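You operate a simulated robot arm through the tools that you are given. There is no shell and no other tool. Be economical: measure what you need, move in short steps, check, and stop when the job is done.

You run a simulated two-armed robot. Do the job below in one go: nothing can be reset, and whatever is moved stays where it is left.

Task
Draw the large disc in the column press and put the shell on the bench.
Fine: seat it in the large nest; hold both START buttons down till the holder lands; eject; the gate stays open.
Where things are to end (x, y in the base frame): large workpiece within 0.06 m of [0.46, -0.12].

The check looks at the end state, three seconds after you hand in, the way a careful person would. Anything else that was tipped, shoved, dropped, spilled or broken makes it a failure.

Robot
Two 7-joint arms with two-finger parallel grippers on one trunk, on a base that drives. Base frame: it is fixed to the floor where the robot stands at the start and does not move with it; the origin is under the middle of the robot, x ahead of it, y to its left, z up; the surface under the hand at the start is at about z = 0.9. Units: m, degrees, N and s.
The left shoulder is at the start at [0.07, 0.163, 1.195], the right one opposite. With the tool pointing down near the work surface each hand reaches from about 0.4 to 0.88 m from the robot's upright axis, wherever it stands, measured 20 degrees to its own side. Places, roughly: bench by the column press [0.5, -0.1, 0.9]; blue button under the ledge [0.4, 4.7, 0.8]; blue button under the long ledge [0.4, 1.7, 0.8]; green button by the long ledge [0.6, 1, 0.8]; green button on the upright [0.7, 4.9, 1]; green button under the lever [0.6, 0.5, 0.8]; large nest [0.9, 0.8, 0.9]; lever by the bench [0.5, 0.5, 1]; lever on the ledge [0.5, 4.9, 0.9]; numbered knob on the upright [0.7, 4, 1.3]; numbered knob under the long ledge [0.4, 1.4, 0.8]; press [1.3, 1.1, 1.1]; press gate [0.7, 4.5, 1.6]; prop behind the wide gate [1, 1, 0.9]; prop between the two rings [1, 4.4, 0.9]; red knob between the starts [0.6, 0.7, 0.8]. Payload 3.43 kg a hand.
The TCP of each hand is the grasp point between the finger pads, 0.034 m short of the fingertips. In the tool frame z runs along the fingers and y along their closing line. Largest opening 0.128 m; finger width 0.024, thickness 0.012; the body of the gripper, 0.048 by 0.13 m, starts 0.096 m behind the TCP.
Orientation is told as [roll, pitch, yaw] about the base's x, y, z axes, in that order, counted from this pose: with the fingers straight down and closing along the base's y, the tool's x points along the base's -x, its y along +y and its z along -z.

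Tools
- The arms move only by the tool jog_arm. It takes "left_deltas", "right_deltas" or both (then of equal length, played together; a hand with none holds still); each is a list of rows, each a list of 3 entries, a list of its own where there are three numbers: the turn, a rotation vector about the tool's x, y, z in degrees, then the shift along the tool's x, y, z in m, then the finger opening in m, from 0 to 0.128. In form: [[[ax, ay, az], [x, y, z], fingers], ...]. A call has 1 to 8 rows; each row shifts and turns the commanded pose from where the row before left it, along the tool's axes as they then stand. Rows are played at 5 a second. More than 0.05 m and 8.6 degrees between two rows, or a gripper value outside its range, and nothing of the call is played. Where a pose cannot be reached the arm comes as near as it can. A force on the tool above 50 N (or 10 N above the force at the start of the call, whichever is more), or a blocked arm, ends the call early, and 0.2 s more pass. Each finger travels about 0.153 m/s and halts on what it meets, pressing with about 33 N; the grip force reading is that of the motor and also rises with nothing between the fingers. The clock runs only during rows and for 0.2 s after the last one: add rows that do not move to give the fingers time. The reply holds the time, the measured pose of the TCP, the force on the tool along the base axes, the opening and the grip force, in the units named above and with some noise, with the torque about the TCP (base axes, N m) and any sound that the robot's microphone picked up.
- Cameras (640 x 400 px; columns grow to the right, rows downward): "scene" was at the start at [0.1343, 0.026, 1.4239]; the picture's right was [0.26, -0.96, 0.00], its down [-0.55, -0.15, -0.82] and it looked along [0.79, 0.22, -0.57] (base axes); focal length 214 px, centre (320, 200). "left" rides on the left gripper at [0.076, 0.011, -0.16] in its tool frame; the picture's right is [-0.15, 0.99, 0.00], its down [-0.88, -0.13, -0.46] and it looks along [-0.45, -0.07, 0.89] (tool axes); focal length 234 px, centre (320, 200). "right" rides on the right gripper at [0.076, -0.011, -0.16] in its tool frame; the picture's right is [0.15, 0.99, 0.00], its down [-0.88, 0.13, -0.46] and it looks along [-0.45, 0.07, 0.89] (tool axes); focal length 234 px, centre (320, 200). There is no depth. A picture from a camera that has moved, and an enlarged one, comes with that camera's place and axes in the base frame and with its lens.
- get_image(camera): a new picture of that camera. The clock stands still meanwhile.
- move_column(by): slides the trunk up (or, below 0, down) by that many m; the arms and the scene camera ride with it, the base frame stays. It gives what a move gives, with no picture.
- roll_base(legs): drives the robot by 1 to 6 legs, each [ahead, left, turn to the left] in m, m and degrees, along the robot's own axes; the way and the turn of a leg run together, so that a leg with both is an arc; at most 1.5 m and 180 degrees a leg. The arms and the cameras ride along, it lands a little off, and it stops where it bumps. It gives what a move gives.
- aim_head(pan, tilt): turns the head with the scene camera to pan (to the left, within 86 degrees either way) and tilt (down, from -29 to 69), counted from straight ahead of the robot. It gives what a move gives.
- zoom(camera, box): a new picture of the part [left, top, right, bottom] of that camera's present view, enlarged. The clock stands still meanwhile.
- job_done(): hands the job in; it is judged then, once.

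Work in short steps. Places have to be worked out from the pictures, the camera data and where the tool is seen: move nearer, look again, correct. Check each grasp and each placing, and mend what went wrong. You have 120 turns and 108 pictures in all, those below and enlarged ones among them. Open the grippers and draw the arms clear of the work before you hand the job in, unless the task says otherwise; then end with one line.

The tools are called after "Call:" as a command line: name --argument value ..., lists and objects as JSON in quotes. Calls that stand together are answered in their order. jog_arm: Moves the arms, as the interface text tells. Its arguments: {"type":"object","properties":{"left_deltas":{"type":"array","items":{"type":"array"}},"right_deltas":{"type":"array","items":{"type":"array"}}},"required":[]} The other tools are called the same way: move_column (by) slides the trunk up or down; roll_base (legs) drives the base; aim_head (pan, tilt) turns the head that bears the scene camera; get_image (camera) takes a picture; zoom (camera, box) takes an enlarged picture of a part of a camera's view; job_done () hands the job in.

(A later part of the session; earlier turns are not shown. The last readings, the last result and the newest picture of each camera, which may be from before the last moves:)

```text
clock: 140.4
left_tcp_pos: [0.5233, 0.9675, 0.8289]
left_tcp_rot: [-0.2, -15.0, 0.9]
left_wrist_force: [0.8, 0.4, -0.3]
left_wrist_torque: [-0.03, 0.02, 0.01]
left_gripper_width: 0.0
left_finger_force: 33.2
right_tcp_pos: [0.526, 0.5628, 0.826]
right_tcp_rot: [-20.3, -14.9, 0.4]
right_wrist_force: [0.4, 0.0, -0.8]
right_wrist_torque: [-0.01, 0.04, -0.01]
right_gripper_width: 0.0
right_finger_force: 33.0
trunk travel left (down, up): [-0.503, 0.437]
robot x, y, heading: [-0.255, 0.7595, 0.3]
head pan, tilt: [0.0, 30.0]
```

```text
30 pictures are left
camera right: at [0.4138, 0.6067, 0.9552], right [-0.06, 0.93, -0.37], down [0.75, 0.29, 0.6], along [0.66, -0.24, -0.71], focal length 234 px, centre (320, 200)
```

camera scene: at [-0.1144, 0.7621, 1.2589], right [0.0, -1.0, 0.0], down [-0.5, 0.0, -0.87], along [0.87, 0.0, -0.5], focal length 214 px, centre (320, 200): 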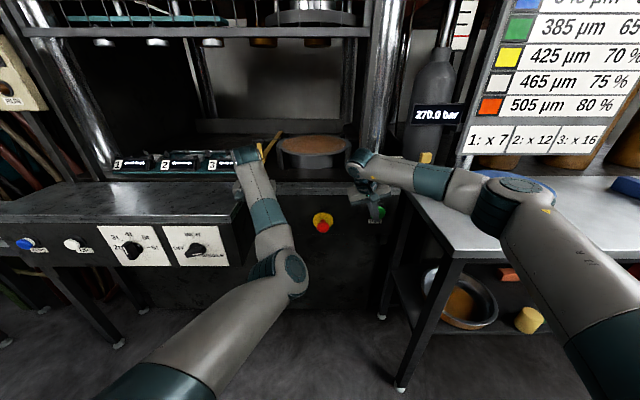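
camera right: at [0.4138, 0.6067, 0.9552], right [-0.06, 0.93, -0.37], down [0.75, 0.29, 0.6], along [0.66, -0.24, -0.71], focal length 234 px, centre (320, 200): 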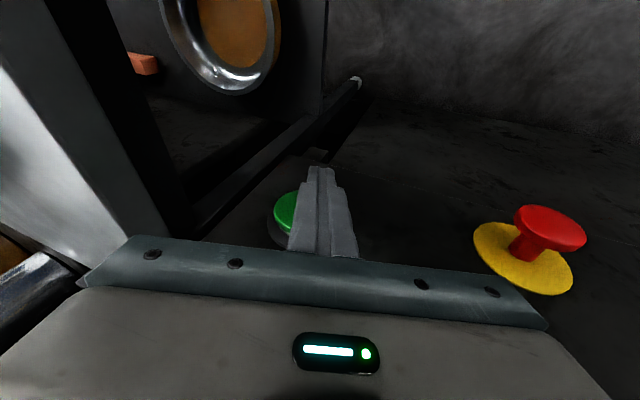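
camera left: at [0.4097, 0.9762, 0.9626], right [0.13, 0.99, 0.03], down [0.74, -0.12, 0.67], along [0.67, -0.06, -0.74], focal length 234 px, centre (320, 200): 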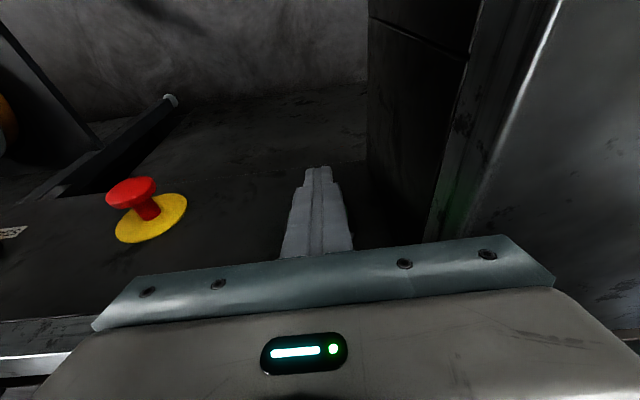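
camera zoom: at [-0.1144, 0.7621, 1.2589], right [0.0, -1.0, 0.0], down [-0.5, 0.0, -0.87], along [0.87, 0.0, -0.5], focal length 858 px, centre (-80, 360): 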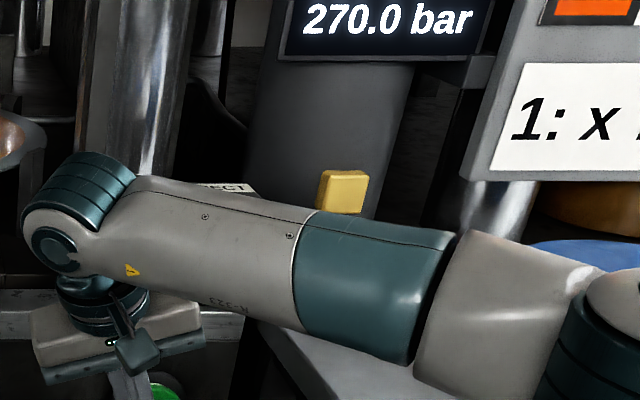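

The lever is hidden right behind the forearm. I back off, raise the trunk 0.15 while lowering the hands, so the elbow/forearm pass well above it.

Call:
roll_base --legs '[[-0.08, 0, 0]]'

Call:
move_column --by 0.15

Call:
jog_arm --right_deltas '[[[0, 0, 0], [0.0097, 0.0102, 0.0349], 0.0], [[0, 0, 0], [0.0097, 0.0102, 0.0349], 0.0], [[0, 0, 0], [0.0097, 0.0102, 0.0349], 0.0], [[0, 0, 0], [0.0097, 0.0102, 0.0349], 0.0], [[0, 0, 0], [0, 0, 0], 0.0]]' --left_deltas '[[[0, 0, 0], [0.0097, 0, 0.0362], 0.0], [[0, 0, 0], [0.0097, 0, 0.0362], 0.0], [[0, 0, 0], [0.0097, 0, 0.0362], 0.0], [[0, 0, 0], [0.0097, 0, 0.0362], 0.0], [[0, 0, 0], [0, 0, 0], 0.0]]'

Call:
aim_head --pan -15 --tilt 35

Call:
get_image --camera "scene"

```text
clock: 141.5
left_tcp_pos: [0.4441, 0.9673, 0.8296]
left_tcp_rot: [-0.2, -15.0, 0.9]
left_wrist_force: [-0.4, 0.2, -0.6]
left_wrist_torque: [0.01, -0.04, 0.02]
left_gripper_width: 0.0001
left_finger_force: 33.2
right_tcp_pos: [0.4458, 0.5637, 0.8274]
right_tcp_rot: [-20.3, -15.0, 0.5]
right_wrist_force: [0.1, -0.7, 1.1]
right_wrist_torque: [0.0, 0.0, 0.0]
right_gripper_width: 0.0
right_finger_force: 33.3
trunk travel left (down, up): [-0.503, 0.437]
robot x, y, heading: [-0.3361, 0.7596, 0.2]
head pan, tilt: [0.0, 30.0]
```

```text
clock: 143.2
left_tcp_pos: [0.445, 0.9677, 0.9779]
left_tcp_rot: [-0.2, -14.9, 0.9]
left_wrist_force: [-0.3, -0.4, 0.3]
left_wrist_torque: [0.0, -0.01, 0.0]
left_gripper_width: 0.0
left_finger_force: 33.1
right_tcp_pos: [0.446, 0.5634, 0.9765]
right_tcp_rot: [-20.3, -14.7, 0.4]
right_wrist_force: [0.1, 0.0, 0.1]
right_wrist_torque: [-0.01, 0.02, -0.01]
right_gripper_width: 0.0
right_finger_force: 32.9
trunk travel left (down, up): [-0.653, 0.287]
robot x, y, heading: [-0.3378, 0.7623, 0.1]
head pan, tilt: [0.0, 30.0]
```

```text
clock: 144.4
left_tcp_pos: [0.4485, 0.9752, 0.8373]
left_tcp_rot: [0.1, -15.6, 1.5]
left_wrist_force: [0.2, 0.8, 0.1]
left_wrist_torque: [0.0, 0.03, -0.01]
left_gripper_width: 0.0001
left_finger_force: 32.7
right_tcp_pos: [0.4467, 0.5527, 0.8272]
right_tcp_rot: [-20.2, -15.0, 0.4]
right_wrist_force: [0.1, -0.5, 0.7]
right_wrist_torque: [0.04, -0.03, 0.06]
right_gripper_width: 0.0
right_finger_force: 33.0
trunk travel left (down, up): [-0.653, 0.287]
robot x, y, heading: [-0.3367, 0.7585, 0.0]
head pan, tilt: [0.0, 30.0]
```

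```text
clock: 145.2
left_tcp_pos: [0.4472, 0.977, 0.8346]
left_tcp_rot: [0.3, -15.4, 1.4]
left_wrist_force: [-0.3, -0.9, -0.2]
left_wrist_torque: [-0.02, 0.0, 0.03]
left_gripper_width: 0.0
left_finger_force: 33.5
right_tcp_pos: [0.4469, 0.5529, 0.8267]
right_tcp_rot: [-20.3, -14.9, 0.4]
right_wrist_force: [0.1, -0.6, 0.3]
right_wrist_torque: [-0.06, -0.03, 0.01]
right_gripper_width: 0.0
right_finger_force: 32.3
trunk travel left (down, up): [-0.653, 0.287]
robot x, y, heading: [-0.3331, 0.7603, 0.2]
head pan, tilt: [-15.0, 35.0]
```

```text
29 pictures are left
camera scene: at [-0.1999, 0.7392, 1.4013], right [-0.26, -0.97, 0.0], down [-0.55, 0.15, -0.82], along [0.79, -0.21, -0.57], focal length 214 px, centre (320, 200)
```

scene: 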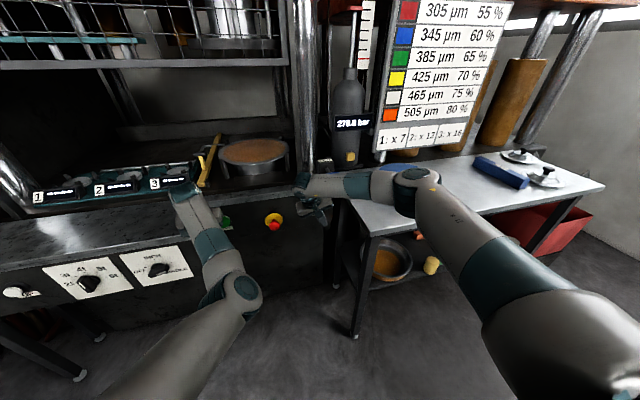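

I zoom near the EJECT box to see the clearance.

Call:
zoom --camera "scene" --box '[270, 130, 400, 230]'

```text
4.00 times, centred on (335, 180) of scene
camera zoom: at [-0.1999, 0.7392, 1.4013], right [-0.26, -0.97, 0.0], down [-0.55, 0.15, -0.82], along [0.79, -0.21, -0.57], focal length 858 px, centre (260, 280)
```

zoom: 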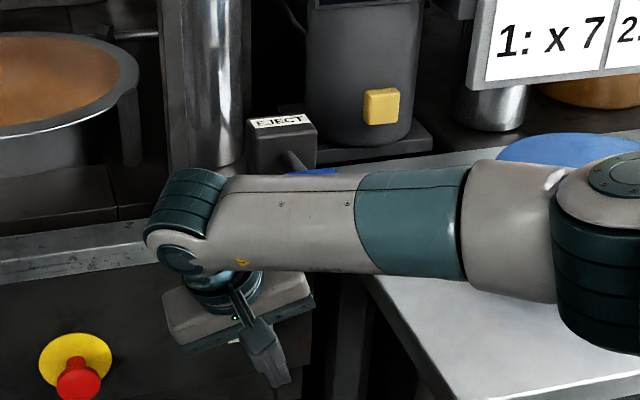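

The lever handle is at (0.51, 0.49, 1.0), too close under the forearm. I back off and pitch the right hand to −47° so the forearm lies behind (x smaller) while staying high over the bench.

Call:
roll_base --legs '[[-0.1, 0, 0]]'

Call:
jog_arm --right_deltas '[[[0, -8, 0], [0, 0, 0], 0.0], [[0, -8, 0], [0, 0, 0], 0.0], [[0, -8, 0], [0, 0, 0], 0.0], [[0, -8, 0], [0, 0, 0], 0.0], [[0, 0, 0], [0, 0, 0], 0.0]]'

Call:
get_image --camera "scene"

```text
clock: 146.4
left_tcp_pos: [0.3466, 0.9768, 0.8322]
left_tcp_rot: [0.3, -15.2, 1.4]
left_wrist_force: [-1.3, -0.5, -0.4]
left_wrist_torque: [0.01, -0.05, 0.01]
left_gripper_width: 0.0003
left_finger_force: 33.1
right_tcp_pos: [0.3468, 0.5521, 0.8272]
right_tcp_rot: [-20.4, -14.9, 0.4]
right_wrist_force: [-0.2, -0.1, 0.0]
right_wrist_torque: [0.01, -0.03, 0.03]
right_gripper_width: 0.0002
right_finger_force: 33.2
trunk travel left (down, up): [-0.653, 0.287]
robot x, y, heading: [-0.4324, 0.7574, 0.3]
head pan, tilt: [-15.0, 35.0]
```

```text
clock: 147.6
left_tcp_pos: [0.3474, 0.9798, 0.8319]
left_tcp_rot: [0.4, -15.1, 1.5]
left_wrist_force: [-0.2, -0.7, -0.8]
left_wrist_torque: [0.01, 0.01, 0.0]
left_gripper_width: 0.0001
left_finger_force: 32.4
right_tcp_pos: [0.3464, 0.552, 0.8258]
right_tcp_rot: [-28.0, -44.4, 15.3]
right_wrist_force: [0.4, -0.2, 0.2]
right_wrist_torque: [0.01, -0.01, 0.03]
right_gripper_width: 0.0
right_finger_force: 32.5
trunk travel left (down, up): [-0.653, 0.287]
robot x, y, heading: [-0.4344, 0.7577, -0.0]
head pan, tilt: [-15.0, 35.0]
```

```text
27 pictures are left
camera scene: at [-0.3001, 0.7392, 1.4013], right [-0.26, -0.97, 0.0], down [-0.55, 0.15, -0.82], along [0.79, -0.21, -0.57], focal length 214 px, centre (320, 200)
```

scene: 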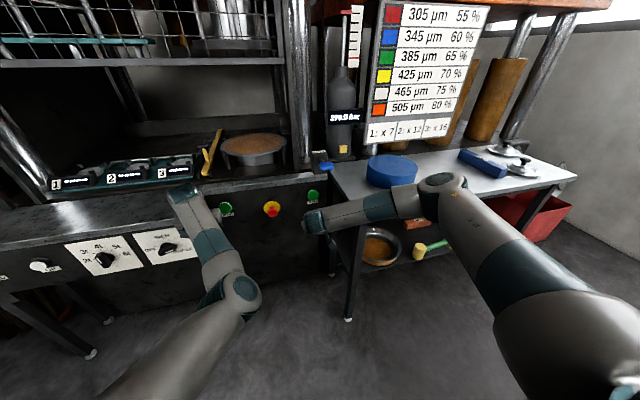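

Forearm now lies behind the lever and above the bench. I align the left hand (y −0.013, x +0.013) and drive forward close to the buttons.

Call:
jog_arm --left_deltas '[[[0, 0, 0], [-0.013, -0.013, 0], 0.0], [[0, 0, 0], [0, 0, 0], 0.0]]'

Call:
roll_base --legs '[[0.165, 0, 0]]'

Call:
aim_head --pan -5 --tilt 42

Call:
zoom --camera "scene" --box '[200, 100, 440, 250]'

```text
clock: 148.2
left_tcp_pos: [0.3586, 0.9669, 0.8335]
left_tcp_rot: [0.4, -15.2, 1.6]
left_wrist_force: [0.2, 0.6, -0.1]
left_wrist_torque: [-0.02, 0.01, 0.04]
left_gripper_width: 0.0
left_finger_force: 33.6
right_tcp_pos: [0.3459, 0.5514, 0.8266]
right_tcp_rot: [-28.0, -44.5, 15.2]
right_wrist_force: [0.2, -0.2, 0.4]
right_wrist_torque: [0.0, -0.02, 0.01]
right_gripper_width: 0.0
right_finger_force: 33.3
trunk travel left (down, up): [-0.653, 0.287]
robot x, y, heading: [-0.4333, 0.758, 0.0]
head pan, tilt: [-15.0, 35.0]
```

```text
clock: 149.6
left_tcp_pos: [0.524, 0.9669, 0.8339]
left_tcp_rot: [0.4, -15.2, 1.6]
left_wrist_force: [0.8, -0.2, -0.3]
left_wrist_torque: [-0.02, 0.01, 0.0]
left_gripper_width: 0.0
left_finger_force: 32.9
right_tcp_pos: [0.5121, 0.5521, 0.8268]
right_tcp_rot: [-27.9, -44.4, 15.3]
right_wrist_force: [0.6, -0.3, -0.6]
right_wrist_torque: [0.01, 0.01, -0.02]
right_gripper_width: 0.0
right_finger_force: 33.5
trunk travel left (down, up): [-0.653, 0.287]
robot x, y, heading: [-0.2676, 0.7574, 0.2]
head pan, tilt: [-15.0, 35.0]
```

```text
clock: 150.3
left_tcp_pos: [0.5239, 0.9682, 0.8353]
left_tcp_rot: [0.4, -15.2, 1.5]
left_wrist_force: [0.9, -0.1, 0.3]
left_wrist_torque: [-0.01, -0.03, -0.01]
left_gripper_width: 0.0
left_finger_force: 33.1
right_tcp_pos: [0.5117, 0.5527, 0.8268]
right_tcp_rot: [-28.0, -44.4, 15.3]
right_wrist_force: [0.1, -0.2, 0.3]
right_wrist_torque: [0.02, -0.01, -0.01]
right_gripper_width: 0.0
right_finger_force: 33.1
trunk travel left (down, up): [-0.653, 0.287]
robot x, y, heading: [-0.2674, 0.76, 0.2]
head pan, tilt: [-5.0, 42.0]
```

```text
2.67 times, centred on (320, 175) of scene
camera zoom: at [-0.1371, 0.7546, 1.3908], right [-0.09, -1.0, 0.0], down [-0.67, 0.06, -0.74], along [0.74, -0.06, -0.67], focal length 572 px, centre (320, 267)
```

zoom: 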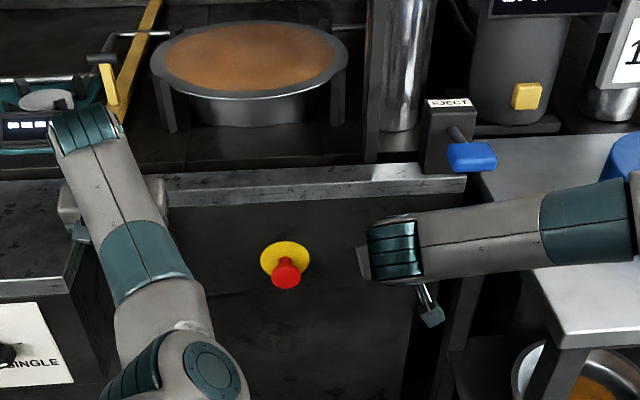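

All clear: lever free, disc seated. I push both forward in small steps and watch the forces.

Call:
jog_arm --right_deltas '[[[0, 0, 0], [-0.0055, 0.0007, 0.0058], 0.0], [[0, 0, 0], [-0.0055, 0.0007, 0.0058], 0.0], [[0, 0, 0], [0, 0, 0], 0.0]]' --left_deltas '[[[0, 0, 0], [-0.0077, 0, 0.0021], 0.0], [[0, 0, 0], [-0.0077, 0, 0.0021], 0.0], [[0, 0, 0], [0, 0, 0], 0.0]]'

```text
clock: 151.1
left_tcp_pos: [0.5402, 0.9674, 0.8345]
left_tcp_rot: [0.4, -15.3, 1.6]
left_wrist_force: [0.0, -1.0, 0.0]
left_wrist_torque: [0.03, -0.03, 0.01]
left_gripper_width: 0.0
left_finger_force: 33.0
right_tcp_pos: [0.5274, 0.553, 0.8268]
right_tcp_rot: [-28.0, -44.4, 15.3]
right_wrist_force: [-0.1, -0.1, 0.5]
right_wrist_torque: [-0.01, 0.02, 0.01]
right_gripper_width: 0.0
right_finger_force: 32.8
trunk travel left (down, up): [-0.653, 0.287]
robot x, y, heading: [-0.2662, 0.7623, 0.2]
head pan, tilt: [-5.0, 42.0]
```

No contact yet; another two steps.

Call:
jog_arm --right_deltas '[[[0, 0, 0], [-0.0055, 0.0007, 0.0058], 0.0], [[0, 0, 0], [-0.0028, 0.0003, 0.0029], 0.0], [[0, 0, 0], [0, 0, 0], 0.0]]' --left_deltas '[[[0, 0, 0], [-0.0077, 0, 0.0021], 0.0], [[0, 0, 0], [-0.0038, 0, 0.001], 0.0], [[0, 0, 0], [0, 0, 0], 0.0]]'

```text
clock: 151.9
left_tcp_pos: [0.5517, 0.9689, 0.8352]
left_tcp_rot: [0.5, -15.3, 1.7]
left_wrist_force: [-0.3, -0.4, 0.2]
left_wrist_torque: [0.03, 0.04, 0.0]
left_gripper_width: 0.0
left_finger_force: 33.1
right_tcp_pos: [0.5397, 0.554, 0.8274]
right_tcp_rot: [-27.9, -44.2, 15.2]
right_wrist_force: [-0.7, 0.4, -0.2]
right_wrist_torque: [0.0, 0.03, -0.02]
right_gripper_width: 0.0
right_finger_force: 33.5
trunk travel left (down, up): [-0.653, 0.287]
robot x, y, heading: [-0.2654, 0.7579, 0.3]
head pan, tilt: [-5.0, 42.0]
```

Call:
jog_arm --right_deltas '[[[0, 0, 0], [-0.0042, 0.0005, 0.0043], 0.0], [[0, 0, 0], [-0.0042, 0.0005, 0.0043], 0.0], [[0, 0, 0], [0, 0, 0], 0.0]]' --left_deltas '[[[0, 0, 0], [-0.0058, 0, 0.0016], 0.0], [[0, 0, 0], [-0.0058, 0, 0.0016], 0.0], [[0, 0, 0], [0, 0, 0], 0.0]]'

Call:
zoom --camera "right" --box '[200, 100, 440, 250]'

```text
clock: 152.7
left_tcp_pos: [0.561, 0.9687, 0.836]
left_tcp_rot: [0.3, -15.2, 1.6]
left_wrist_force: [-14.3, 1.0, -4.1]
left_wrist_torque: [-0.01, 0.55, 0.0]
left_gripper_width: 0.0
left_finger_force: 33.3
right_tcp_pos: [0.5495, 0.5524, 0.8276]
right_tcp_rot: [-27.9, -44.3, 15.3]
right_wrist_force: [-16.7, -2.1, -4.3]
right_wrist_torque: [-0.07, 0.33, -0.18]
right_gripper_width: 0.0
right_finger_force: 33.1
trunk travel left (down, up): [-0.653, 0.287]
robot x, y, heading: [-0.2703, 0.7583, 0.3]
head pan, tilt: [-5.0, 42.0]
heard: click, click
```

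```text
2.67 times, centred on (320, 175) of right
camera zoom: at [0.381, 0.5738, 0.8786], right [-0.02, 0.9, -0.43], down [0.29, 0.42, 0.86], along [0.96, -0.11, -0.27], focal length 624 px, centre (320, 267)
```

zoom: 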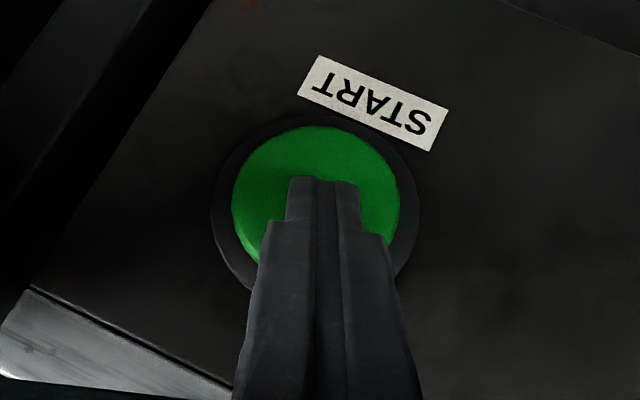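

Both buttons clicked together. I hold them in place, with a millimetre of extra push.

Call:
jog_arm --right_deltas '[[[0, 0, 0], [-0.0007, 0, 0.0007], 0.0], [[0, 0, 0], [0, 0, 0], 0.0], [[0, 0, 0], [0, 0, 0], 0.0], [[0, 0, 0], [0, 0, 0], 0.0], [[0, 0, 0], [0, 0, 0], 0.0], [[0, 0, 0], [0, 0, 0], 0.0], [[0, 0, 0], [0, 0, 0], 0.0], [[0, 0, 0], [0, 0, 0], 0.0]]' --left_deltas '[[[0, 0, 0], [-0.001, 0, 0.0002], 0.0], [[0, 0, 0], [0, 0, 0], 0.0], [[0, 0, 0], [0, 0, 0], 0.0], [[0, 0, 0], [0, 0, 0], 0.0], [[0, 0, 0], [0, 0, 0], 0.0], [[0, 0, 0], [0, 0, 0], 0.0], [[0, 0, 0], [0, 0, 0], 0.0], [[0, 0, 0], [0, 0, 0], 0.0]]'

Call:
get_image --camera "scene"

```text
clock: 154.5
left_tcp_pos: [0.5613, 0.9689, 0.8359]
left_tcp_rot: [0.2, -15.4, 1.6]
left_wrist_force: [-25.6, -1.0, -9.6]
left_wrist_torque: [-0.05, 0.98, -0.01]
left_gripper_width: 0.0002
left_finger_force: 33.0
right_tcp_pos: [0.55, 0.5531, 0.8282]
right_tcp_rot: [-27.9, -44.4, 15.2]
right_wrist_force: [-29.1, -0.6, -10.6]
right_wrist_torque: [0.05, 0.79, -0.21]
right_gripper_width: 0.0
right_finger_force: 33.1
trunk travel left (down, up): [-0.653, 0.287]
robot x, y, heading: [-0.2694, 0.76, 0.5]
head pan, tilt: [-5.0, 42.0]
```

```text
24 pictures are left
camera scene: at [-0.1412, 0.7544, 1.3911], right [-0.08, -1.0, 0.0], down [-0.66, 0.06, -0.74], along [0.74, -0.06, -0.67], focal length 214 px, centre (320, 200)
```

scene: 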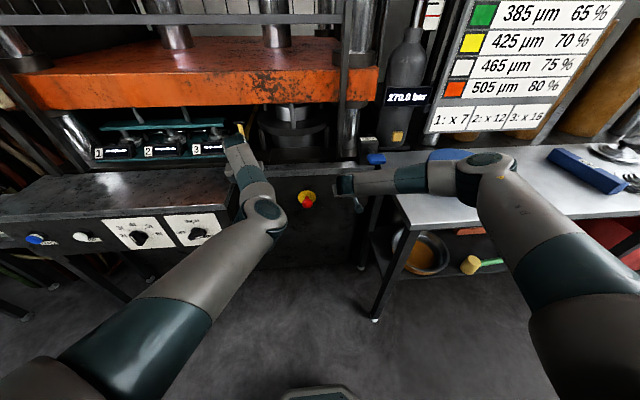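

The ram has come down, holder near the disc. I keep holding until I hear it land.

Call:
jog_arm --right_deltas '[[[0, 0, 0], [0, 0, 0], 0.0], [[0, 0, 0], [0, 0, 0], 0.0], [[0, 0, 0], [0, 0, 0], 0.0], [[0, 0, 0], [0, 0, 0], 0.0], [[0, 0, 0], [0, 0, 0], 0.0], [[0, 0, 0], [0, 0, 0], 0.0], [[0, 0, 0], [0, 0, 0], 0.0], [[0, 0, 0], [0, 0, 0], 0.0]]' --left_deltas '[[[0, 0, 0], [0, 0, 0], 0.0], [[0, 0, 0], [0, 0, 0], 0.0], [[0, 0, 0], [0, 0, 0], 0.0], [[0, 0, 0], [0, 0, 0], 0.0], [[0, 0, 0], [0, 0, 0], 0.0], [[0, 0, 0], [0, 0, 0], 0.0], [[0, 0, 0], [0, 0, 0], 0.0], [[0, 0, 0], [0, 0, 0], 0.0]]'

Call:
zoom --camera "scene" --box '[80, 20, 420, 230]'

```text
clock: 156.3
left_tcp_pos: [0.5633, 0.9687, 0.8375]
left_tcp_rot: [0.3, -15.3, 1.5]
left_wrist_force: [-25.3, -1.8, -7.9]
left_wrist_torque: [-0.06, 0.94, -0.01]
left_gripper_width: 0.0
left_finger_force: 33.2
right_tcp_pos: [0.5498, 0.5525, 0.8282]
right_tcp_rot: [-27.9, -44.4, 15.2]
right_wrist_force: [-29.4, 0.5, -8.7]
right_wrist_torque: [0.08, 0.73, -0.13]
right_gripper_width: 0.0002
right_finger_force: 33.6
trunk travel left (down, up): [-0.653, 0.287]
robot x, y, heading: [-0.2684, 0.7586, 0.4]
head pan, tilt: [-5.0, 42.0]
```

```text
1.88 times, centred on (250, 125) of scene
camera zoom: at [-0.1414, 0.7545, 1.3912], right [-0.08, -1.0, 0.0], down [-0.66, 0.06, -0.75], along [0.74, -0.06, -0.67], focal length 404 px, centre (452, 341)
```

zoom: 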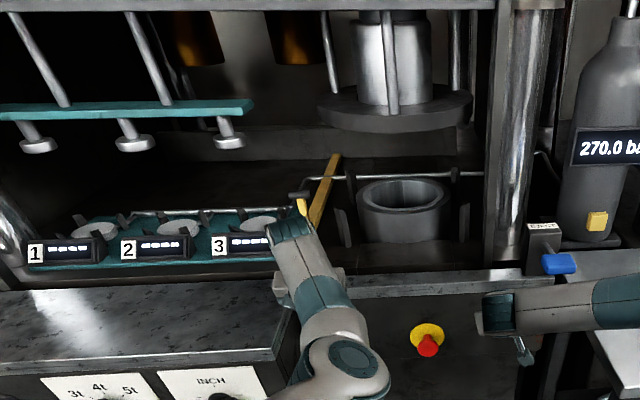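

The stroke is complete and the ram is back up; the shell is in the die. I release both buttons by backing straight off and look.

Call:
roll_base --legs '[[-0.2, 0, 0]]'

Call:
zoom --camera "scene" --box '[200, 50, 440, 200]'

```text
clock: 157.9
left_tcp_pos: [0.364, 0.9674, 0.8343]
left_tcp_rot: [0.5, -15.2, 1.5]
left_wrist_force: [0.1, 0.5, -0.5]
left_wrist_torque: [0.02, -0.01, 0.0]
left_gripper_width: 0.0
left_finger_force: 33.2
right_tcp_pos: [0.353, 0.553, 0.8275]
right_tcp_rot: [-27.9, -44.4, 15.3]
right_wrist_force: [-0.7, 0.4, -0.4]
right_wrist_torque: [0.01, 0.03, -0.03]
right_gripper_width: 0.0001
right_finger_force: 32.9
trunk travel left (down, up): [-0.653, 0.287]
robot x, y, heading: [-0.4722, 0.7573, 0.1]
head pan, tilt: [-5.0, 42.0]
```

```text
2.67 times, centred on (320, 125) of scene
camera zoom: at [-0.3379, 0.754, 1.3908], right [-0.09, -1.0, 0.0], down [-0.67, 0.06, -0.74], along [0.74, -0.06, -0.67], focal length 572 px, centre (320, 400)
```

zoom: 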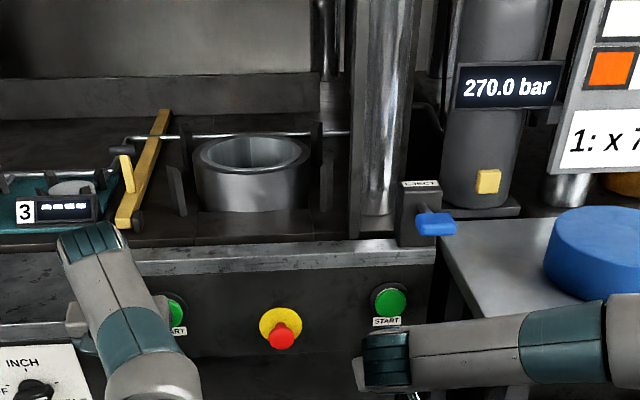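

The shell is in the die. Next, the EJECT lever: handle at about (0.50, 0.50, 0.995). I raise the trunk and bring the right fingertip above the handle.

Call:
move_column --by 0.23

Call:
roll_base --legs '[[0, -0.043, 0], [0.11, 0, 0]]'

Call:
aim_head --pan -25 --tilt 45

Call:
zoom --camera "scene" --box '[220, 100, 420, 225]'

Call:
zoom --camera "right" --box '[160, 80, 480, 280]'

```text
clock: 160.3
left_tcp_pos: [0.3654, 0.9674, 1.0642]
left_tcp_rot: [0.4, -15.2, 1.4]
left_wrist_force: [0.5, -0.2, 0.4]
left_wrist_torque: [-0.02, -0.01, 0.01]
left_gripper_width: 0.0
left_finger_force: 32.9
right_tcp_pos: [0.3525, 0.5523, 1.0565]
right_tcp_rot: [-28.0, -44.3, 15.3]
right_wrist_force: [-0.7, 0.3, 0.9]
right_wrist_torque: [-0.01, -0.02, -0.03]
right_gripper_width: 0.0001
right_finger_force: 32.7
trunk travel left (down, up): [-0.883, 0.057]
robot x, y, heading: [-0.4711, 0.7593, -0.1]
head pan, tilt: [-5.0, 42.0]
```

```text
clock: 162.0
left_tcp_pos: [0.4713, 0.9238, 1.066]
left_tcp_rot: [0.4, -15.3, 1.4]
left_wrist_force: [-0.1, -1.6, 0.1]
left_wrist_torque: [0.03, -0.01, 0.01]
left_gripper_width: 0.0
left_finger_force: 33.0
right_tcp_pos: [0.4592, 0.5075, 1.0579]
right_tcp_rot: [-27.9, -44.4, 15.1]
right_wrist_force: [-0.3, -0.7, -0.9]
right_wrist_torque: [0.0, 0.0, -0.01]
right_gripper_width: 0.0003
right_finger_force: 33.0
trunk travel left (down, up): [-0.883, 0.057]
robot x, y, heading: [-0.3617, 0.717, -0.0]
head pan, tilt: [-5.0, 42.0]
```

```text
clock: 162.8
left_tcp_pos: [0.4748, 0.9238, 1.0644]
left_tcp_rot: [0.3, -15.1, 1.5]
left_wrist_force: [-0.7, 0.1, 0.4]
left_wrist_torque: [-0.02, 0.02, -0.02]
left_gripper_width: 0.0002
left_finger_force: 33.1
right_tcp_pos: [0.4617, 0.5094, 1.055]
right_tcp_rot: [-27.9, -44.3, 15.2]
right_wrist_force: [0.6, 0.0, 0.5]
right_wrist_torque: [0.01, 0.01, 0.01]
right_gripper_width: 0.0
right_finger_force: 32.9
trunk travel left (down, up): [-0.883, 0.057]
robot x, y, heading: [-0.367, 0.7144, 0.4]
head pan, tilt: [-25.0, 45.0]
```

```text
3.20 times, centred on (320, 162) of scene
camera zoom: at [-0.2371, 0.6846, 1.6163], right [-0.42, -0.91, 0.0], down [-0.64, 0.3, -0.71], along [0.64, -0.3, -0.71], focal length 686 px, centre (320, 320)
```

zoom: 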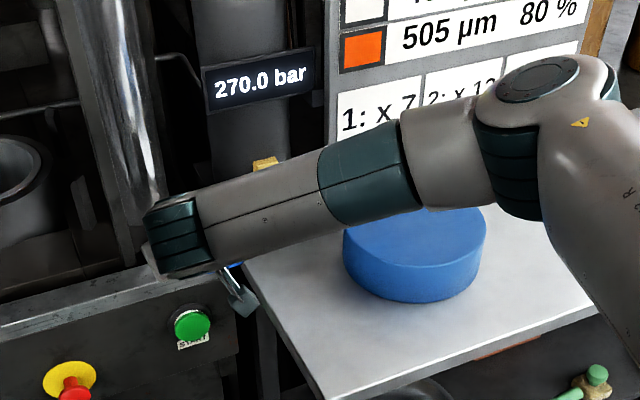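

```text
2.00 times, centred on (320, 180) of right
camera zoom: at [0.294, 0.5306, 1.1074], right [-0.02, 0.9, -0.43], down [0.29, 0.42, 0.86], along [0.96, -0.11, -0.27], focal length 468 px, centre (320, 240)
```

zoom: 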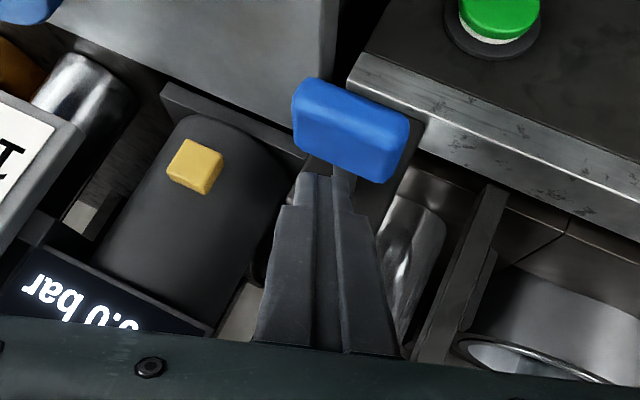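

The fingertip is nearly above the handle pad. I press it down in small steps.

Call:
jog_arm --right_deltas '[[[0, 0, 0], [-0.0055, 0.0007, 0.0058], 0.0], [[0, 0, 0], [0.007, 0.0033, 0.0063], 0.0], [[0, 0, 0], [0.007, 0.0033, 0.0063], 0.0], [[0, 0, 0], [0.007, 0.0033, 0.0063], 0.0], [[0, 0, 0], [0, 0, 0], 0.0]]'

Call:
zoom --camera "right" --box '[160, 80, 480, 280]'

```text
clock: 164.1
left_tcp_pos: [0.4731, 0.9247, 1.0655]
left_tcp_rot: [0.5, -15.3, 1.4]
left_wrist_force: [-0.4, 0.7, -0.7]
left_wrist_torque: [-0.03, 0.01, 0.01]
left_gripper_width: 0.0
left_finger_force: 33.1
right_tcp_pos: [0.4687, 0.5092, 1.0275]
right_tcp_rot: [-27.9, -44.4, 15.2]
right_wrist_force: [-1.2, -0.9, 2.5]
right_wrist_torque: [0.0, 0.0, 0.02]
right_gripper_width: 0.0001
right_finger_force: 32.7
trunk travel left (down, up): [-0.883, 0.057]
robot x, y, heading: [-0.3634, 0.7155, 0.1]
head pan, tilt: [-25.0, 45.0]
```

```text
2.00 times, centred on (320, 180) of right
camera zoom: at [0.3005, 0.5309, 1.0789], right [-0.02, 0.9, -0.43], down [0.29, 0.42, 0.86], along [0.96, -0.11, -0.27], focal length 468 px, centre (320, 240)
```

zoom: 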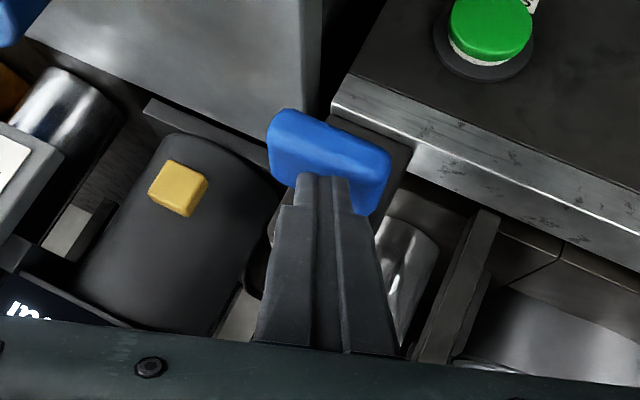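

Light contact. I continue pressing down.

Call:
jog_arm --right_deltas '[[[0, 0, 0], [0.007, 0.0033, 0.0063], 0.0], [[0, 0, 0], [0.007, 0.0033, 0.0063], 0.0], [[0, 0, 0], [0.007, 0.0033, 0.0063], 0.0], [[0, 0, 0], [0, 0, 0], 0.0]]'

Call:
zoom --camera "right" --box '[160, 80, 480, 280]'

```text
clock: 165.1
left_tcp_pos: [0.4717, 0.9249, 1.0647]
left_tcp_rot: [0.4, -15.2, 1.4]
left_wrist_force: [-0.3, -0.3, -0.4]
left_wrist_torque: [-0.02, 0.0, -0.01]
left_gripper_width: 0.0
left_finger_force: 33.1
right_tcp_pos: [0.4686, 0.5106, 0.9982]
right_tcp_rot: [-28.0, -44.4, 15.2]
right_wrist_force: [0.2, 0.7, 4.4]
right_wrist_torque: [0.03, -0.07, 0.02]
right_gripper_width: 0.0001
right_finger_force: 33.2
trunk travel left (down, up): [-0.883, 0.057]
robot x, y, heading: [-0.3605, 0.719, -0.0]
head pan, tilt: [-25.0, 45.0]
```

```text
2.00 times, centred on (320, 180) of right
camera zoom: at [0.3001, 0.5307, 1.049], right [-0.02, 0.9, -0.43], down [0.29, 0.42, 0.86], along [0.96, -0.11, -0.27], focal length 468 px, centre (320, 240)
```

zoom: 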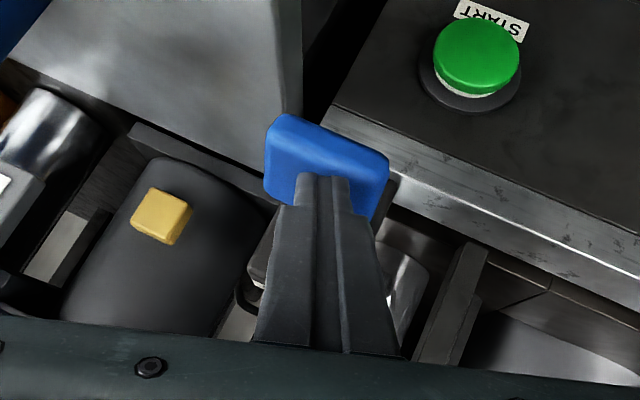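

The lever follows with light force (moved ~3 cm). I push further.

Call:
jog_arm --right_deltas '[[[0, 0, 0], [0.007, 0.0033, 0.0063], 0.0], [[0, 0, 0], [0.007, 0.0033, 0.0063], 0.0], [[0, 0, 0], [0.007, 0.0033, 0.0063], 0.0], [[0, 0, 0], [0.007, 0.0033, 0.0063], 0.0], [[0, 0, 0], [0, 0, 0], 0.0]]'

Call:
aim_head --pan 5 --tilt 35

Call:
get_image --camera "scene"

```text
clock: 166.3
left_tcp_pos: [0.4662, 0.9236, 1.0697]
left_tcp_rot: [0.2, -15.7, 1.5]
left_wrist_force: [-0.1, -0.4, 0.9]
left_wrist_torque: [0.01, -0.02, 0.01]
left_gripper_width: 0.0
left_finger_force: 32.9
right_tcp_pos: [0.4667, 0.5097, 0.9717]
right_tcp_rot: [-28.2, -45.6, 15.4]
right_wrist_force: [-27.8, 1.6, 25.4]
right_wrist_torque: [0.01, 0.3, -0.02]
right_gripper_width: 0.0001
right_finger_force: 32.5
trunk travel left (down, up): [-0.883, 0.057]
robot x, y, heading: [-0.3586, 0.717, -0.3]
head pan, tilt: [-25.0, 45.0]
stopped in row 5 (right hand): the force on the tool passed its limit at 53 N (the readings are from after the stop); the commanded pose is now the measured one
```

```text
clock: 167.2
left_tcp_pos: [0.4649, 0.9244, 1.0707]
left_tcp_rot: [0.3, -15.7, 1.6]
left_wrist_force: [-0.2, -0.2, 0.6]
left_wrist_torque: [0.02, -0.05, 0.03]
left_gripper_width: 0.0001
left_finger_force: 32.8
right_tcp_pos: [0.4661, 0.5116, 0.9721]
right_tcp_rot: [-28.5, -45.5, 15.6]
right_wrist_force: [-31.7, 0.6, 32.0]
right_wrist_torque: [-0.02, 0.21, -0.04]
right_gripper_width: 0.0
right_finger_force: 33.2
trunk travel left (down, up): [-0.883, 0.057]
robot x, y, heading: [-0.3588, 0.7151, 0.2]
head pan, tilt: [5.0, 35.0]
```

```text
17 pictures are left
camera scene: at [-0.2366, 0.728, 1.6324], right [0.09, -1.0, 0.0], down [-0.57, -0.05, -0.82], along [0.82, 0.07, -0.57], focal length 214 px, centre (320, 200)
```

scene: 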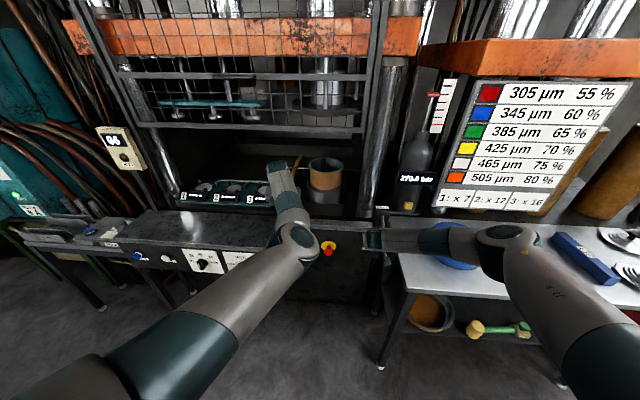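

Ejected: the shell stands above the die, counter 06. I lift off the lever and zoom at the shell.

Call:
jog_arm --right_deltas '[[[0, 0, 0], [-0.014, -0.0067, -0.0126], 0.0], [[0, 0, 0], [-0.014, -0.0067, -0.0126], 0.0], [[0, 0, 0], [-0.014, -0.0067, -0.0126], 0.0], [[0, 0, 0], [-0.014, -0.0067, -0.0126], 0.0], [[0, 0, 0], [-0.014, -0.0067, -0.0126], 0.0], [[0, 0, 0], [0, 0, 0], 0.0]]'

Call:
zoom --camera "scene" --box '[260, 130, 420, 230]'

```text
clock: 168.6
left_tcp_pos: [0.4726, 0.9245, 1.065]
left_tcp_rot: [0.4, -15.3, 1.5]
left_wrist_force: [0.9, 0.1, -0.4]
left_wrist_torque: [-0.01, -0.01, 0.0]
left_gripper_width: 0.0
left_finger_force: 32.8
right_tcp_pos: [0.4724, 0.5082, 1.0625]
right_tcp_rot: [-28.3, -45.1, 15.3]
right_wrist_force: [0.0, -0.1, -0.6]
right_wrist_torque: [0.02, -0.04, -0.02]
right_gripper_width: 0.0
right_finger_force: 33.0
trunk travel left (down, up): [-0.883, 0.057]
robot x, y, heading: [-0.3657, 0.7132, 0.2]
head pan, tilt: [5.0, 35.0]
```

```text
4.00 times, centred on (340, 180) of scene
camera zoom: at [-0.2246, 0.7264, 1.6312], right [0.09, -1.0, 0.0], down [-0.57, -0.05, -0.82], along [0.82, 0.07, -0.57], focal length 858 px, centre (240, 280)
```

zoom: 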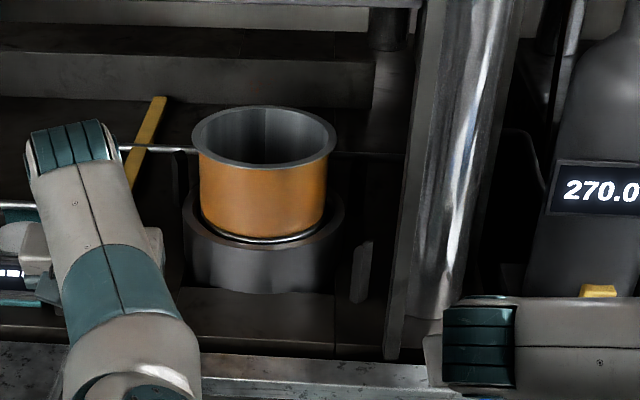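

The shell is a good upright cup (rim ≈ z 1.10, radius ≈0.093). Plan: right hand, pitch −55°, straddle the cup's left wall. First back off, retract the left arm, and un-roll the right hand.

Call:
roll_base --legs '[[-0.3, 0, 0]]'

Call:
jog_arm --right_deltas '[[[0, 8, 0], [0, 0, 0], 0.0], [[0, 8, 0], [0, 0, 0], 0.0], [[0, 8, 0], [0, 0, 0], 0.0], [[0, 8, 0], [0, 0, 0], 0.0], [[-6.7, 0, 0], [0, 0, 0], 0.0], [[-6.7, 0, 0], [0, 0, 0], 0.0], [[-6.7, 0, 0], [0, 0, 0], 0.0], [[0, 0, 0], [0, 0, 0], 0.0]]' --left_deltas '[[[0, 0, 0], [0.04, 0.02, -0.01], 0.0], [[0, 0, 0], [0.04, 0.02, -0.01], 0.0], [[0, 0, 0], [0.04, 0.02, -0.01], 0.0], [[0, 0, 0], [0.04, 0.02, -0.01], 0.0], [[0, 0, 0], [0.04, 0.02, -0.01], 0.0], [[0, 0, 0], [0.04, 0.02, -0.01], 0.0], [[0, 0, 0], [0.04, 0.02, -0.01], 0.0], [[0, 0, 0], [0.04, 0.02, -0.01], 0.0]]'

Call:
jog_arm --right_deltas '[[[0, -8, 0], [0, 0, 0], 0.02], [[0, -8, 0], [0, 0, 0], 0.05], [[0, -8, 0], [0, 0, 0], 0.05], [[0, -8, 0], [0, 0, 0], 0.05], [[0, -8, 0], [0, 0, 0], 0.05], [[0, 0, 0], [0, 0, 0], 0.05]]'

Call:
move_column --by -0.12

```text
clock: 170.7
left_tcp_pos: [0.1756, 0.9238, 1.0635]
left_tcp_rot: [0.4, -15.2, 1.5]
left_wrist_force: [-0.5, 0.3, -0.1]
left_wrist_torque: [-0.02, -0.02, 0.01]
left_gripper_width: 0.0
left_finger_force: 33.4
right_tcp_pos: [0.1749, 0.5084, 1.0623]
right_tcp_rot: [-28.2, -44.9, 15.4]
right_wrist_force: [0.1, -0.4, -0.3]
right_wrist_torque: [-0.01, 0.02, -0.02]
right_gripper_width: 0.0
right_finger_force: 33.0
trunk travel left (down, up): [-0.883, 0.057]
robot x, y, heading: [-0.6617, 0.7135, -0.1]
head pan, tilt: [5.0, 35.0]
```

```text
clock: 172.7
left_tcp_pos: [-0.1544, 1.1442, 1.0519]
left_tcp_rot: [5.0, -15.2, 3.4]
left_wrist_force: [0.3, -0.3, 0.0]
left_wrist_torque: [-0.02, 0.02, -0.02]
left_gripper_width: 0.0
left_finger_force: 33.2
left hand out of reach, approached as far as the arm can: row 7, 8
right_tcp_pos: [0.1728, 0.507, 1.0629]
right_tcp_rot: [-0.1, -15.6, 0.2]
right_wrist_force: [-0.7, 1.1, -0.1]
right_wrist_torque: [0.02, 0.02, 0.0]
right_gripper_width: 0.0
right_finger_force: 33.0
trunk travel left (down, up): [-0.883, 0.057]
robot x, y, heading: [-0.6593, 0.7146, -0.0]
head pan, tilt: [5.0, 35.0]
stopped in row 8 (left hand): the arm was blocked; the commanded pose is now the measured one
```

```text
clock: 174.1
left_tcp_pos: [-0.1551, 1.1458, 1.0516]
left_tcp_rot: [5.1, -15.2, 3.3]
left_wrist_force: [-0.1, -0.5, 0.0]
left_wrist_torque: [0.0, 0.01, 0.03]
left_gripper_width: 0.0
left_finger_force: 33.0
right_tcp_pos: [0.1743, 0.5098, 1.0637]
right_tcp_rot: [-0.3, -55.6, 0.4]
right_wrist_force: [0.5, -0.4, 0.1]
right_wrist_torque: [-0.02, 0.02, -0.02]
right_gripper_width: 0.0502
right_finger_force: 0.1
trunk travel left (down, up): [-0.883, 0.057]
robot x, y, heading: [-0.659, 0.7162, -0.1]
head pan, tilt: [5.0, 35.0]
```

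```text
clock: 175.6
left_tcp_pos: [-0.155, 1.1441, 0.9316]
left_tcp_rot: [5.0, -15.2, 3.4]
left_wrist_force: [0.0, -0.5, -0.7]
left_wrist_torque: [-0.02, 0.01, 0.0]
left_gripper_width: 0.0
left_finger_force: 32.9
right_tcp_pos: [0.1718, 0.5078, 0.9445]
right_tcp_rot: [-0.2, -55.7, 0.4]
right_wrist_force: [-0.4, 0.2, -0.5]
right_wrist_torque: [-0.02, -0.02, -0.04]
right_gripper_width: 0.05
right_finger_force: 0.1
trunk travel left (down, up): [-0.763, 0.177]
robot x, y, heading: [-0.6622, 0.7145, 0.1]
head pan, tilt: [5.0, 35.0]
```

I raise both hands with the arms (left to clear the ledge, right for the approach), then drive in front of the nest.

Call:
jog_arm --right_deltas '[[[0, 0, 0], [-0.0338, 0, -0.0232], 0.05], [[0, 0, 0], [-0.0338, 0, -0.0232], 0.05], [[0, 0, 0], [-0.0338, 0, -0.0232], 0.05], [[0, 0, 0], [-0.0338, 0, -0.0232], 0.05], [[0, 0, 0], [-0.0338, 0, -0.0232], 0.05], [[0, 0, 0], [0, 0, 0], 0.05]]' --left_deltas '[[[0, 0, 0], [0, 0.0, -0.04], 0.0], [[0, 0, 0], [0, 0, -0.04], 0.0], [[0, 0, 0], [0, 0, -0.04], 0.0], [[0, 0, 0], [0, 0, -0.04], 0.0], [[0, 0, 0], [0, 0, -0.04], 0.0], [[0, 0, 0], [0, 0, 0], 0.0]]'

Call:
roll_base --legs '[[0, 0.375, 0], [0.36, 0, 0]]'

Call:
aim_head --pan -10 --tilt 30

Call:
get_image --camera "scene"

```text
clock: 176.9
left_tcp_pos: [-0.2038, 1.1282, 1.123]
left_tcp_rot: [4.8, -15.0, 3.3]
left_wrist_force: [-0.3, 0.6, 0.9]
left_wrist_torque: [-0.01, 0.04, -0.02]
left_gripper_width: 0.0
left_finger_force: 33.3
left hand out of reach, approached as far as the arm can: row 4
right_tcp_pos: [0.1737, 0.509, 1.1484]
right_tcp_rot: [-0.3, -55.6, 0.4]
right_wrist_force: [0.2, 0.0, -0.9]
right_wrist_torque: [-0.03, 0.0, -0.02]
right_gripper_width: 0.0499
right_finger_force: 0.1
trunk travel left (down, up): [-0.763, 0.177]
robot x, y, heading: [-0.664, 0.7148, 0.1]
head pan, tilt: [5.0, 35.0]
```

```text
clock: 181.2
left_tcp_pos: [0.1579, 1.4966, 1.1245]
left_tcp_rot: [4.9, -15.2, 2.8]
left_wrist_force: [-1.0, 0.9, 0.3]
left_wrist_torque: [0.02, -0.02, -0.04]
left_gripper_width: 0.0
left_finger_force: 33.2
right_tcp_pos: [0.5299, 0.8749, 1.1484]
right_tcp_rot: [-0.1, -55.7, -0.1]
right_wrist_force: [1.2, 0.6, 0.5]
right_wrist_torque: [-0.03, 0.0, 0.01]
right_gripper_width: 0.0501
right_finger_force: 0.0
trunk travel left (down, up): [-0.763, 0.177]
robot x, y, heading: [-0.3025, 1.0882, -0.5]
head pan, tilt: [5.0, 35.0]
```

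```text
clock: 182.0
left_tcp_pos: [0.1579, 1.4974, 1.1233]
left_tcp_rot: [4.9, -15.1, 2.7]
left_wrist_force: [0.0, -0.7, -0.3]
left_wrist_torque: [0.01, -0.04, -0.01]
left_gripper_width: 0.0001
left_finger_force: 32.9
right_tcp_pos: [0.5297, 0.8751, 1.148]
right_tcp_rot: [-0.1, -55.6, -0.1]
right_wrist_force: [0.5, -0.2, 0.4]
right_wrist_torque: [-0.02, -0.01, 0.02]
right_gripper_width: 0.0499
right_finger_force: 0.1
trunk travel left (down, up): [-0.763, 0.177]
robot x, y, heading: [-0.3045, 1.0876, -0.4]
head pan, tilt: [-10.0, 30.0]
```

```text
15 pictures are left
camera scene: at [-0.1629, 1.0752, 1.519], right [-0.18, -0.98, 0.0], down [-0.49, 0.09, -0.87], along [0.85, -0.16, -0.5], focal length 214 px, centre (320, 200)
```

scene: 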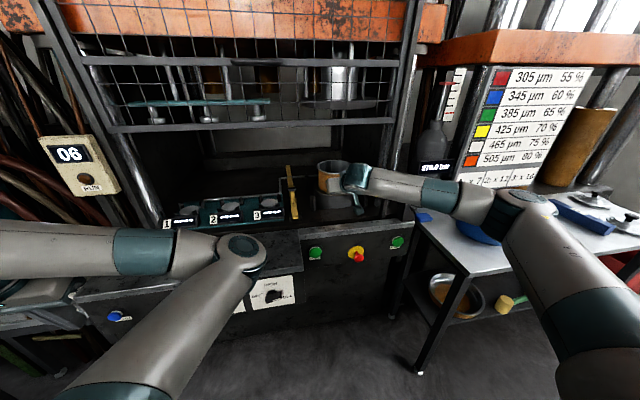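

The elbow would pass near the gate upright; I shift the hand right/back relative to the body and the base left, so the forearm comes in straighter, then approach above the rim.

Call:
jog_arm --right_deltas '[[[0, 0, 0], [0, -0.035, 0], 0.05], [[0, 0, 0], [0, -0.035, 0], 0.05], [[0, 0, 0], [0, -0.03, 0], 0.05], [[0, 0, 0], [0.0141, 0, -0.0206], 0.05], [[0, 0, 0], [0.0141, 0, -0.0206], 0.05], [[0, 0, 0], [0, 0, 0], 0.05]]'

Call:
roll_base --legs '[[0, 0.107, 0], [0.3, 0, 0]]'

Call:
get_image --camera "right"

Call:
get_image --camera "scene"

```text
clock: 183.4
left_tcp_pos: [0.1581, 1.4987, 1.1235]
left_tcp_rot: [4.9, -15.1, 2.8]
left_wrist_force: [-0.3, -0.8, 0.0]
left_wrist_torque: [-0.02, -0.03, 0.0]
left_gripper_width: 0.0
left_finger_force: 33.4
right_tcp_pos: [0.4801, 0.7752, 1.1489]
right_tcp_rot: [-0.2, -55.5, -0.1]
right_wrist_force: [-0.2, 0.2, -0.6]
right_wrist_torque: [0.02, 0.0, -0.01]
right_gripper_width: 0.05
right_finger_force: 0.0
trunk travel left (down, up): [-0.763, 0.177]
robot x, y, heading: [-0.298, 1.0899, -0.4]
head pan, tilt: [-10.0, 30.0]
```

```text
clock: 186.2
left_tcp_pos: [0.4551, 1.6015, 1.1248]
left_tcp_rot: [5.0, -15.2, 2.9]
left_wrist_force: [-0.3, -0.4, -0.3]
left_wrist_torque: [-0.02, -0.03, 0.0]
left_gripper_width: 0.0
left_finger_force: 33.1
right_tcp_pos: [0.7782, 0.8789, 1.1484]
right_tcp_rot: [-0.2, -55.8, -0.1]
right_wrist_force: [1.0, -0.5, 0.4]
right_wrist_torque: [0.01, 0.0, 0.01]
right_gripper_width: 0.0502
right_finger_force: 0.1
trunk travel left (down, up): [-0.763, 0.177]
robot x, y, heading: [-0.0047, 1.1968, -0.5]
head pan, tilt: [-10.0, 30.0]
```

```text
14 pictures are left
camera right: at [0.6034, 0.8693, 1.1756], right [-0.08, 0.99, -0.12], down [0.12, 0.13, 0.98], along [0.99, 0.06, -0.13], focal length 234 px, centre (320, 200)
```

right: 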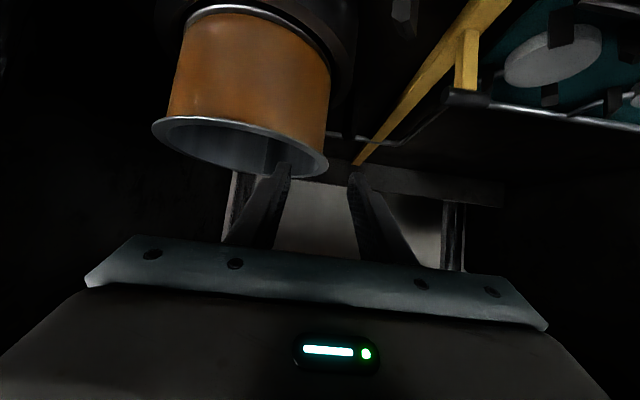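

```text
13 pictures are left
camera scene: at [0.1342, 1.1795, 1.5192], right [-0.18, -0.98, 0.0], down [-0.49, 0.09, -0.87], along [0.85, -0.16, -0.5], focal length 214 px, centre (320, 200)
```

scene: 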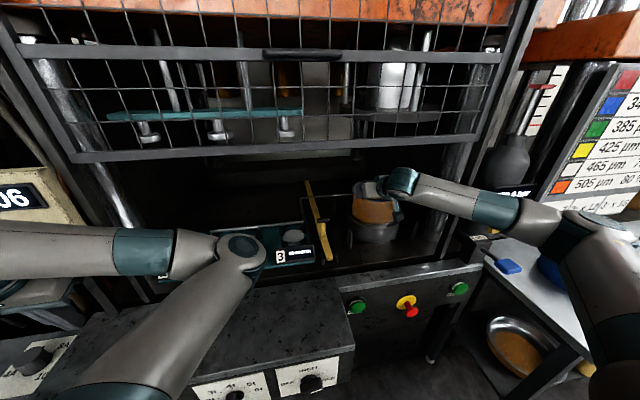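

Excellent view: cup centre ≈ (0.907, 0.788), rim z≈1.09. The left wall (y≈0.88) lines up between the fingers. I advance 0.13.

Call:
roll_base --legs '[[0.13, 0, 0]]'

Call:
get_image --camera "right"

```text
clock: 187.5
left_tcp_pos: [0.5843, 1.6006, 1.1243]
left_tcp_rot: [5.0, -15.1, 2.8]
left_wrist_force: [0.6, 0.4, -0.9]
left_wrist_torque: [0.01, -0.01, 0.02]
left_gripper_width: 0.0
left_finger_force: 32.9
right_tcp_pos: [0.9064, 0.8778, 1.1492]
right_tcp_rot: [-0.2, -55.7, -0.1]
right_wrist_force: [-0.2, 0.3, -0.7]
right_wrist_torque: [-0.01, 0.01, 0.0]
right_gripper_width: 0.0501
right_finger_force: 0.2
trunk travel left (down, up): [-0.763, 0.177]
robot x, y, heading: [0.1281, 1.1938, -0.4]
head pan, tilt: [-10.0, 30.0]
```

```text
12 pictures are left
camera right: at [0.7319, 0.8679, 1.1758], right [-0.08, 0.99, -0.12], down [0.12, 0.13, 0.98], along [0.99, 0.06, -0.13], focal length 234 px, centre (320, 200)
```

right: 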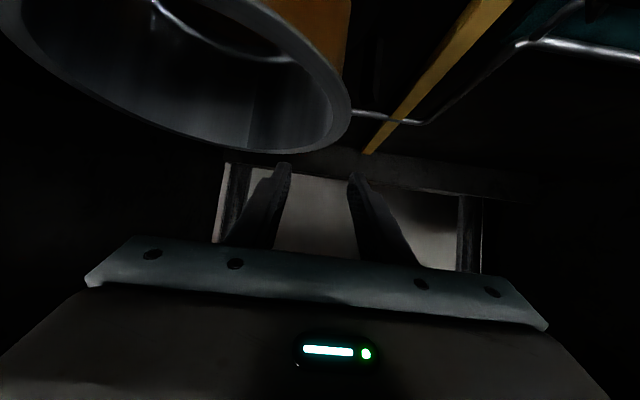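

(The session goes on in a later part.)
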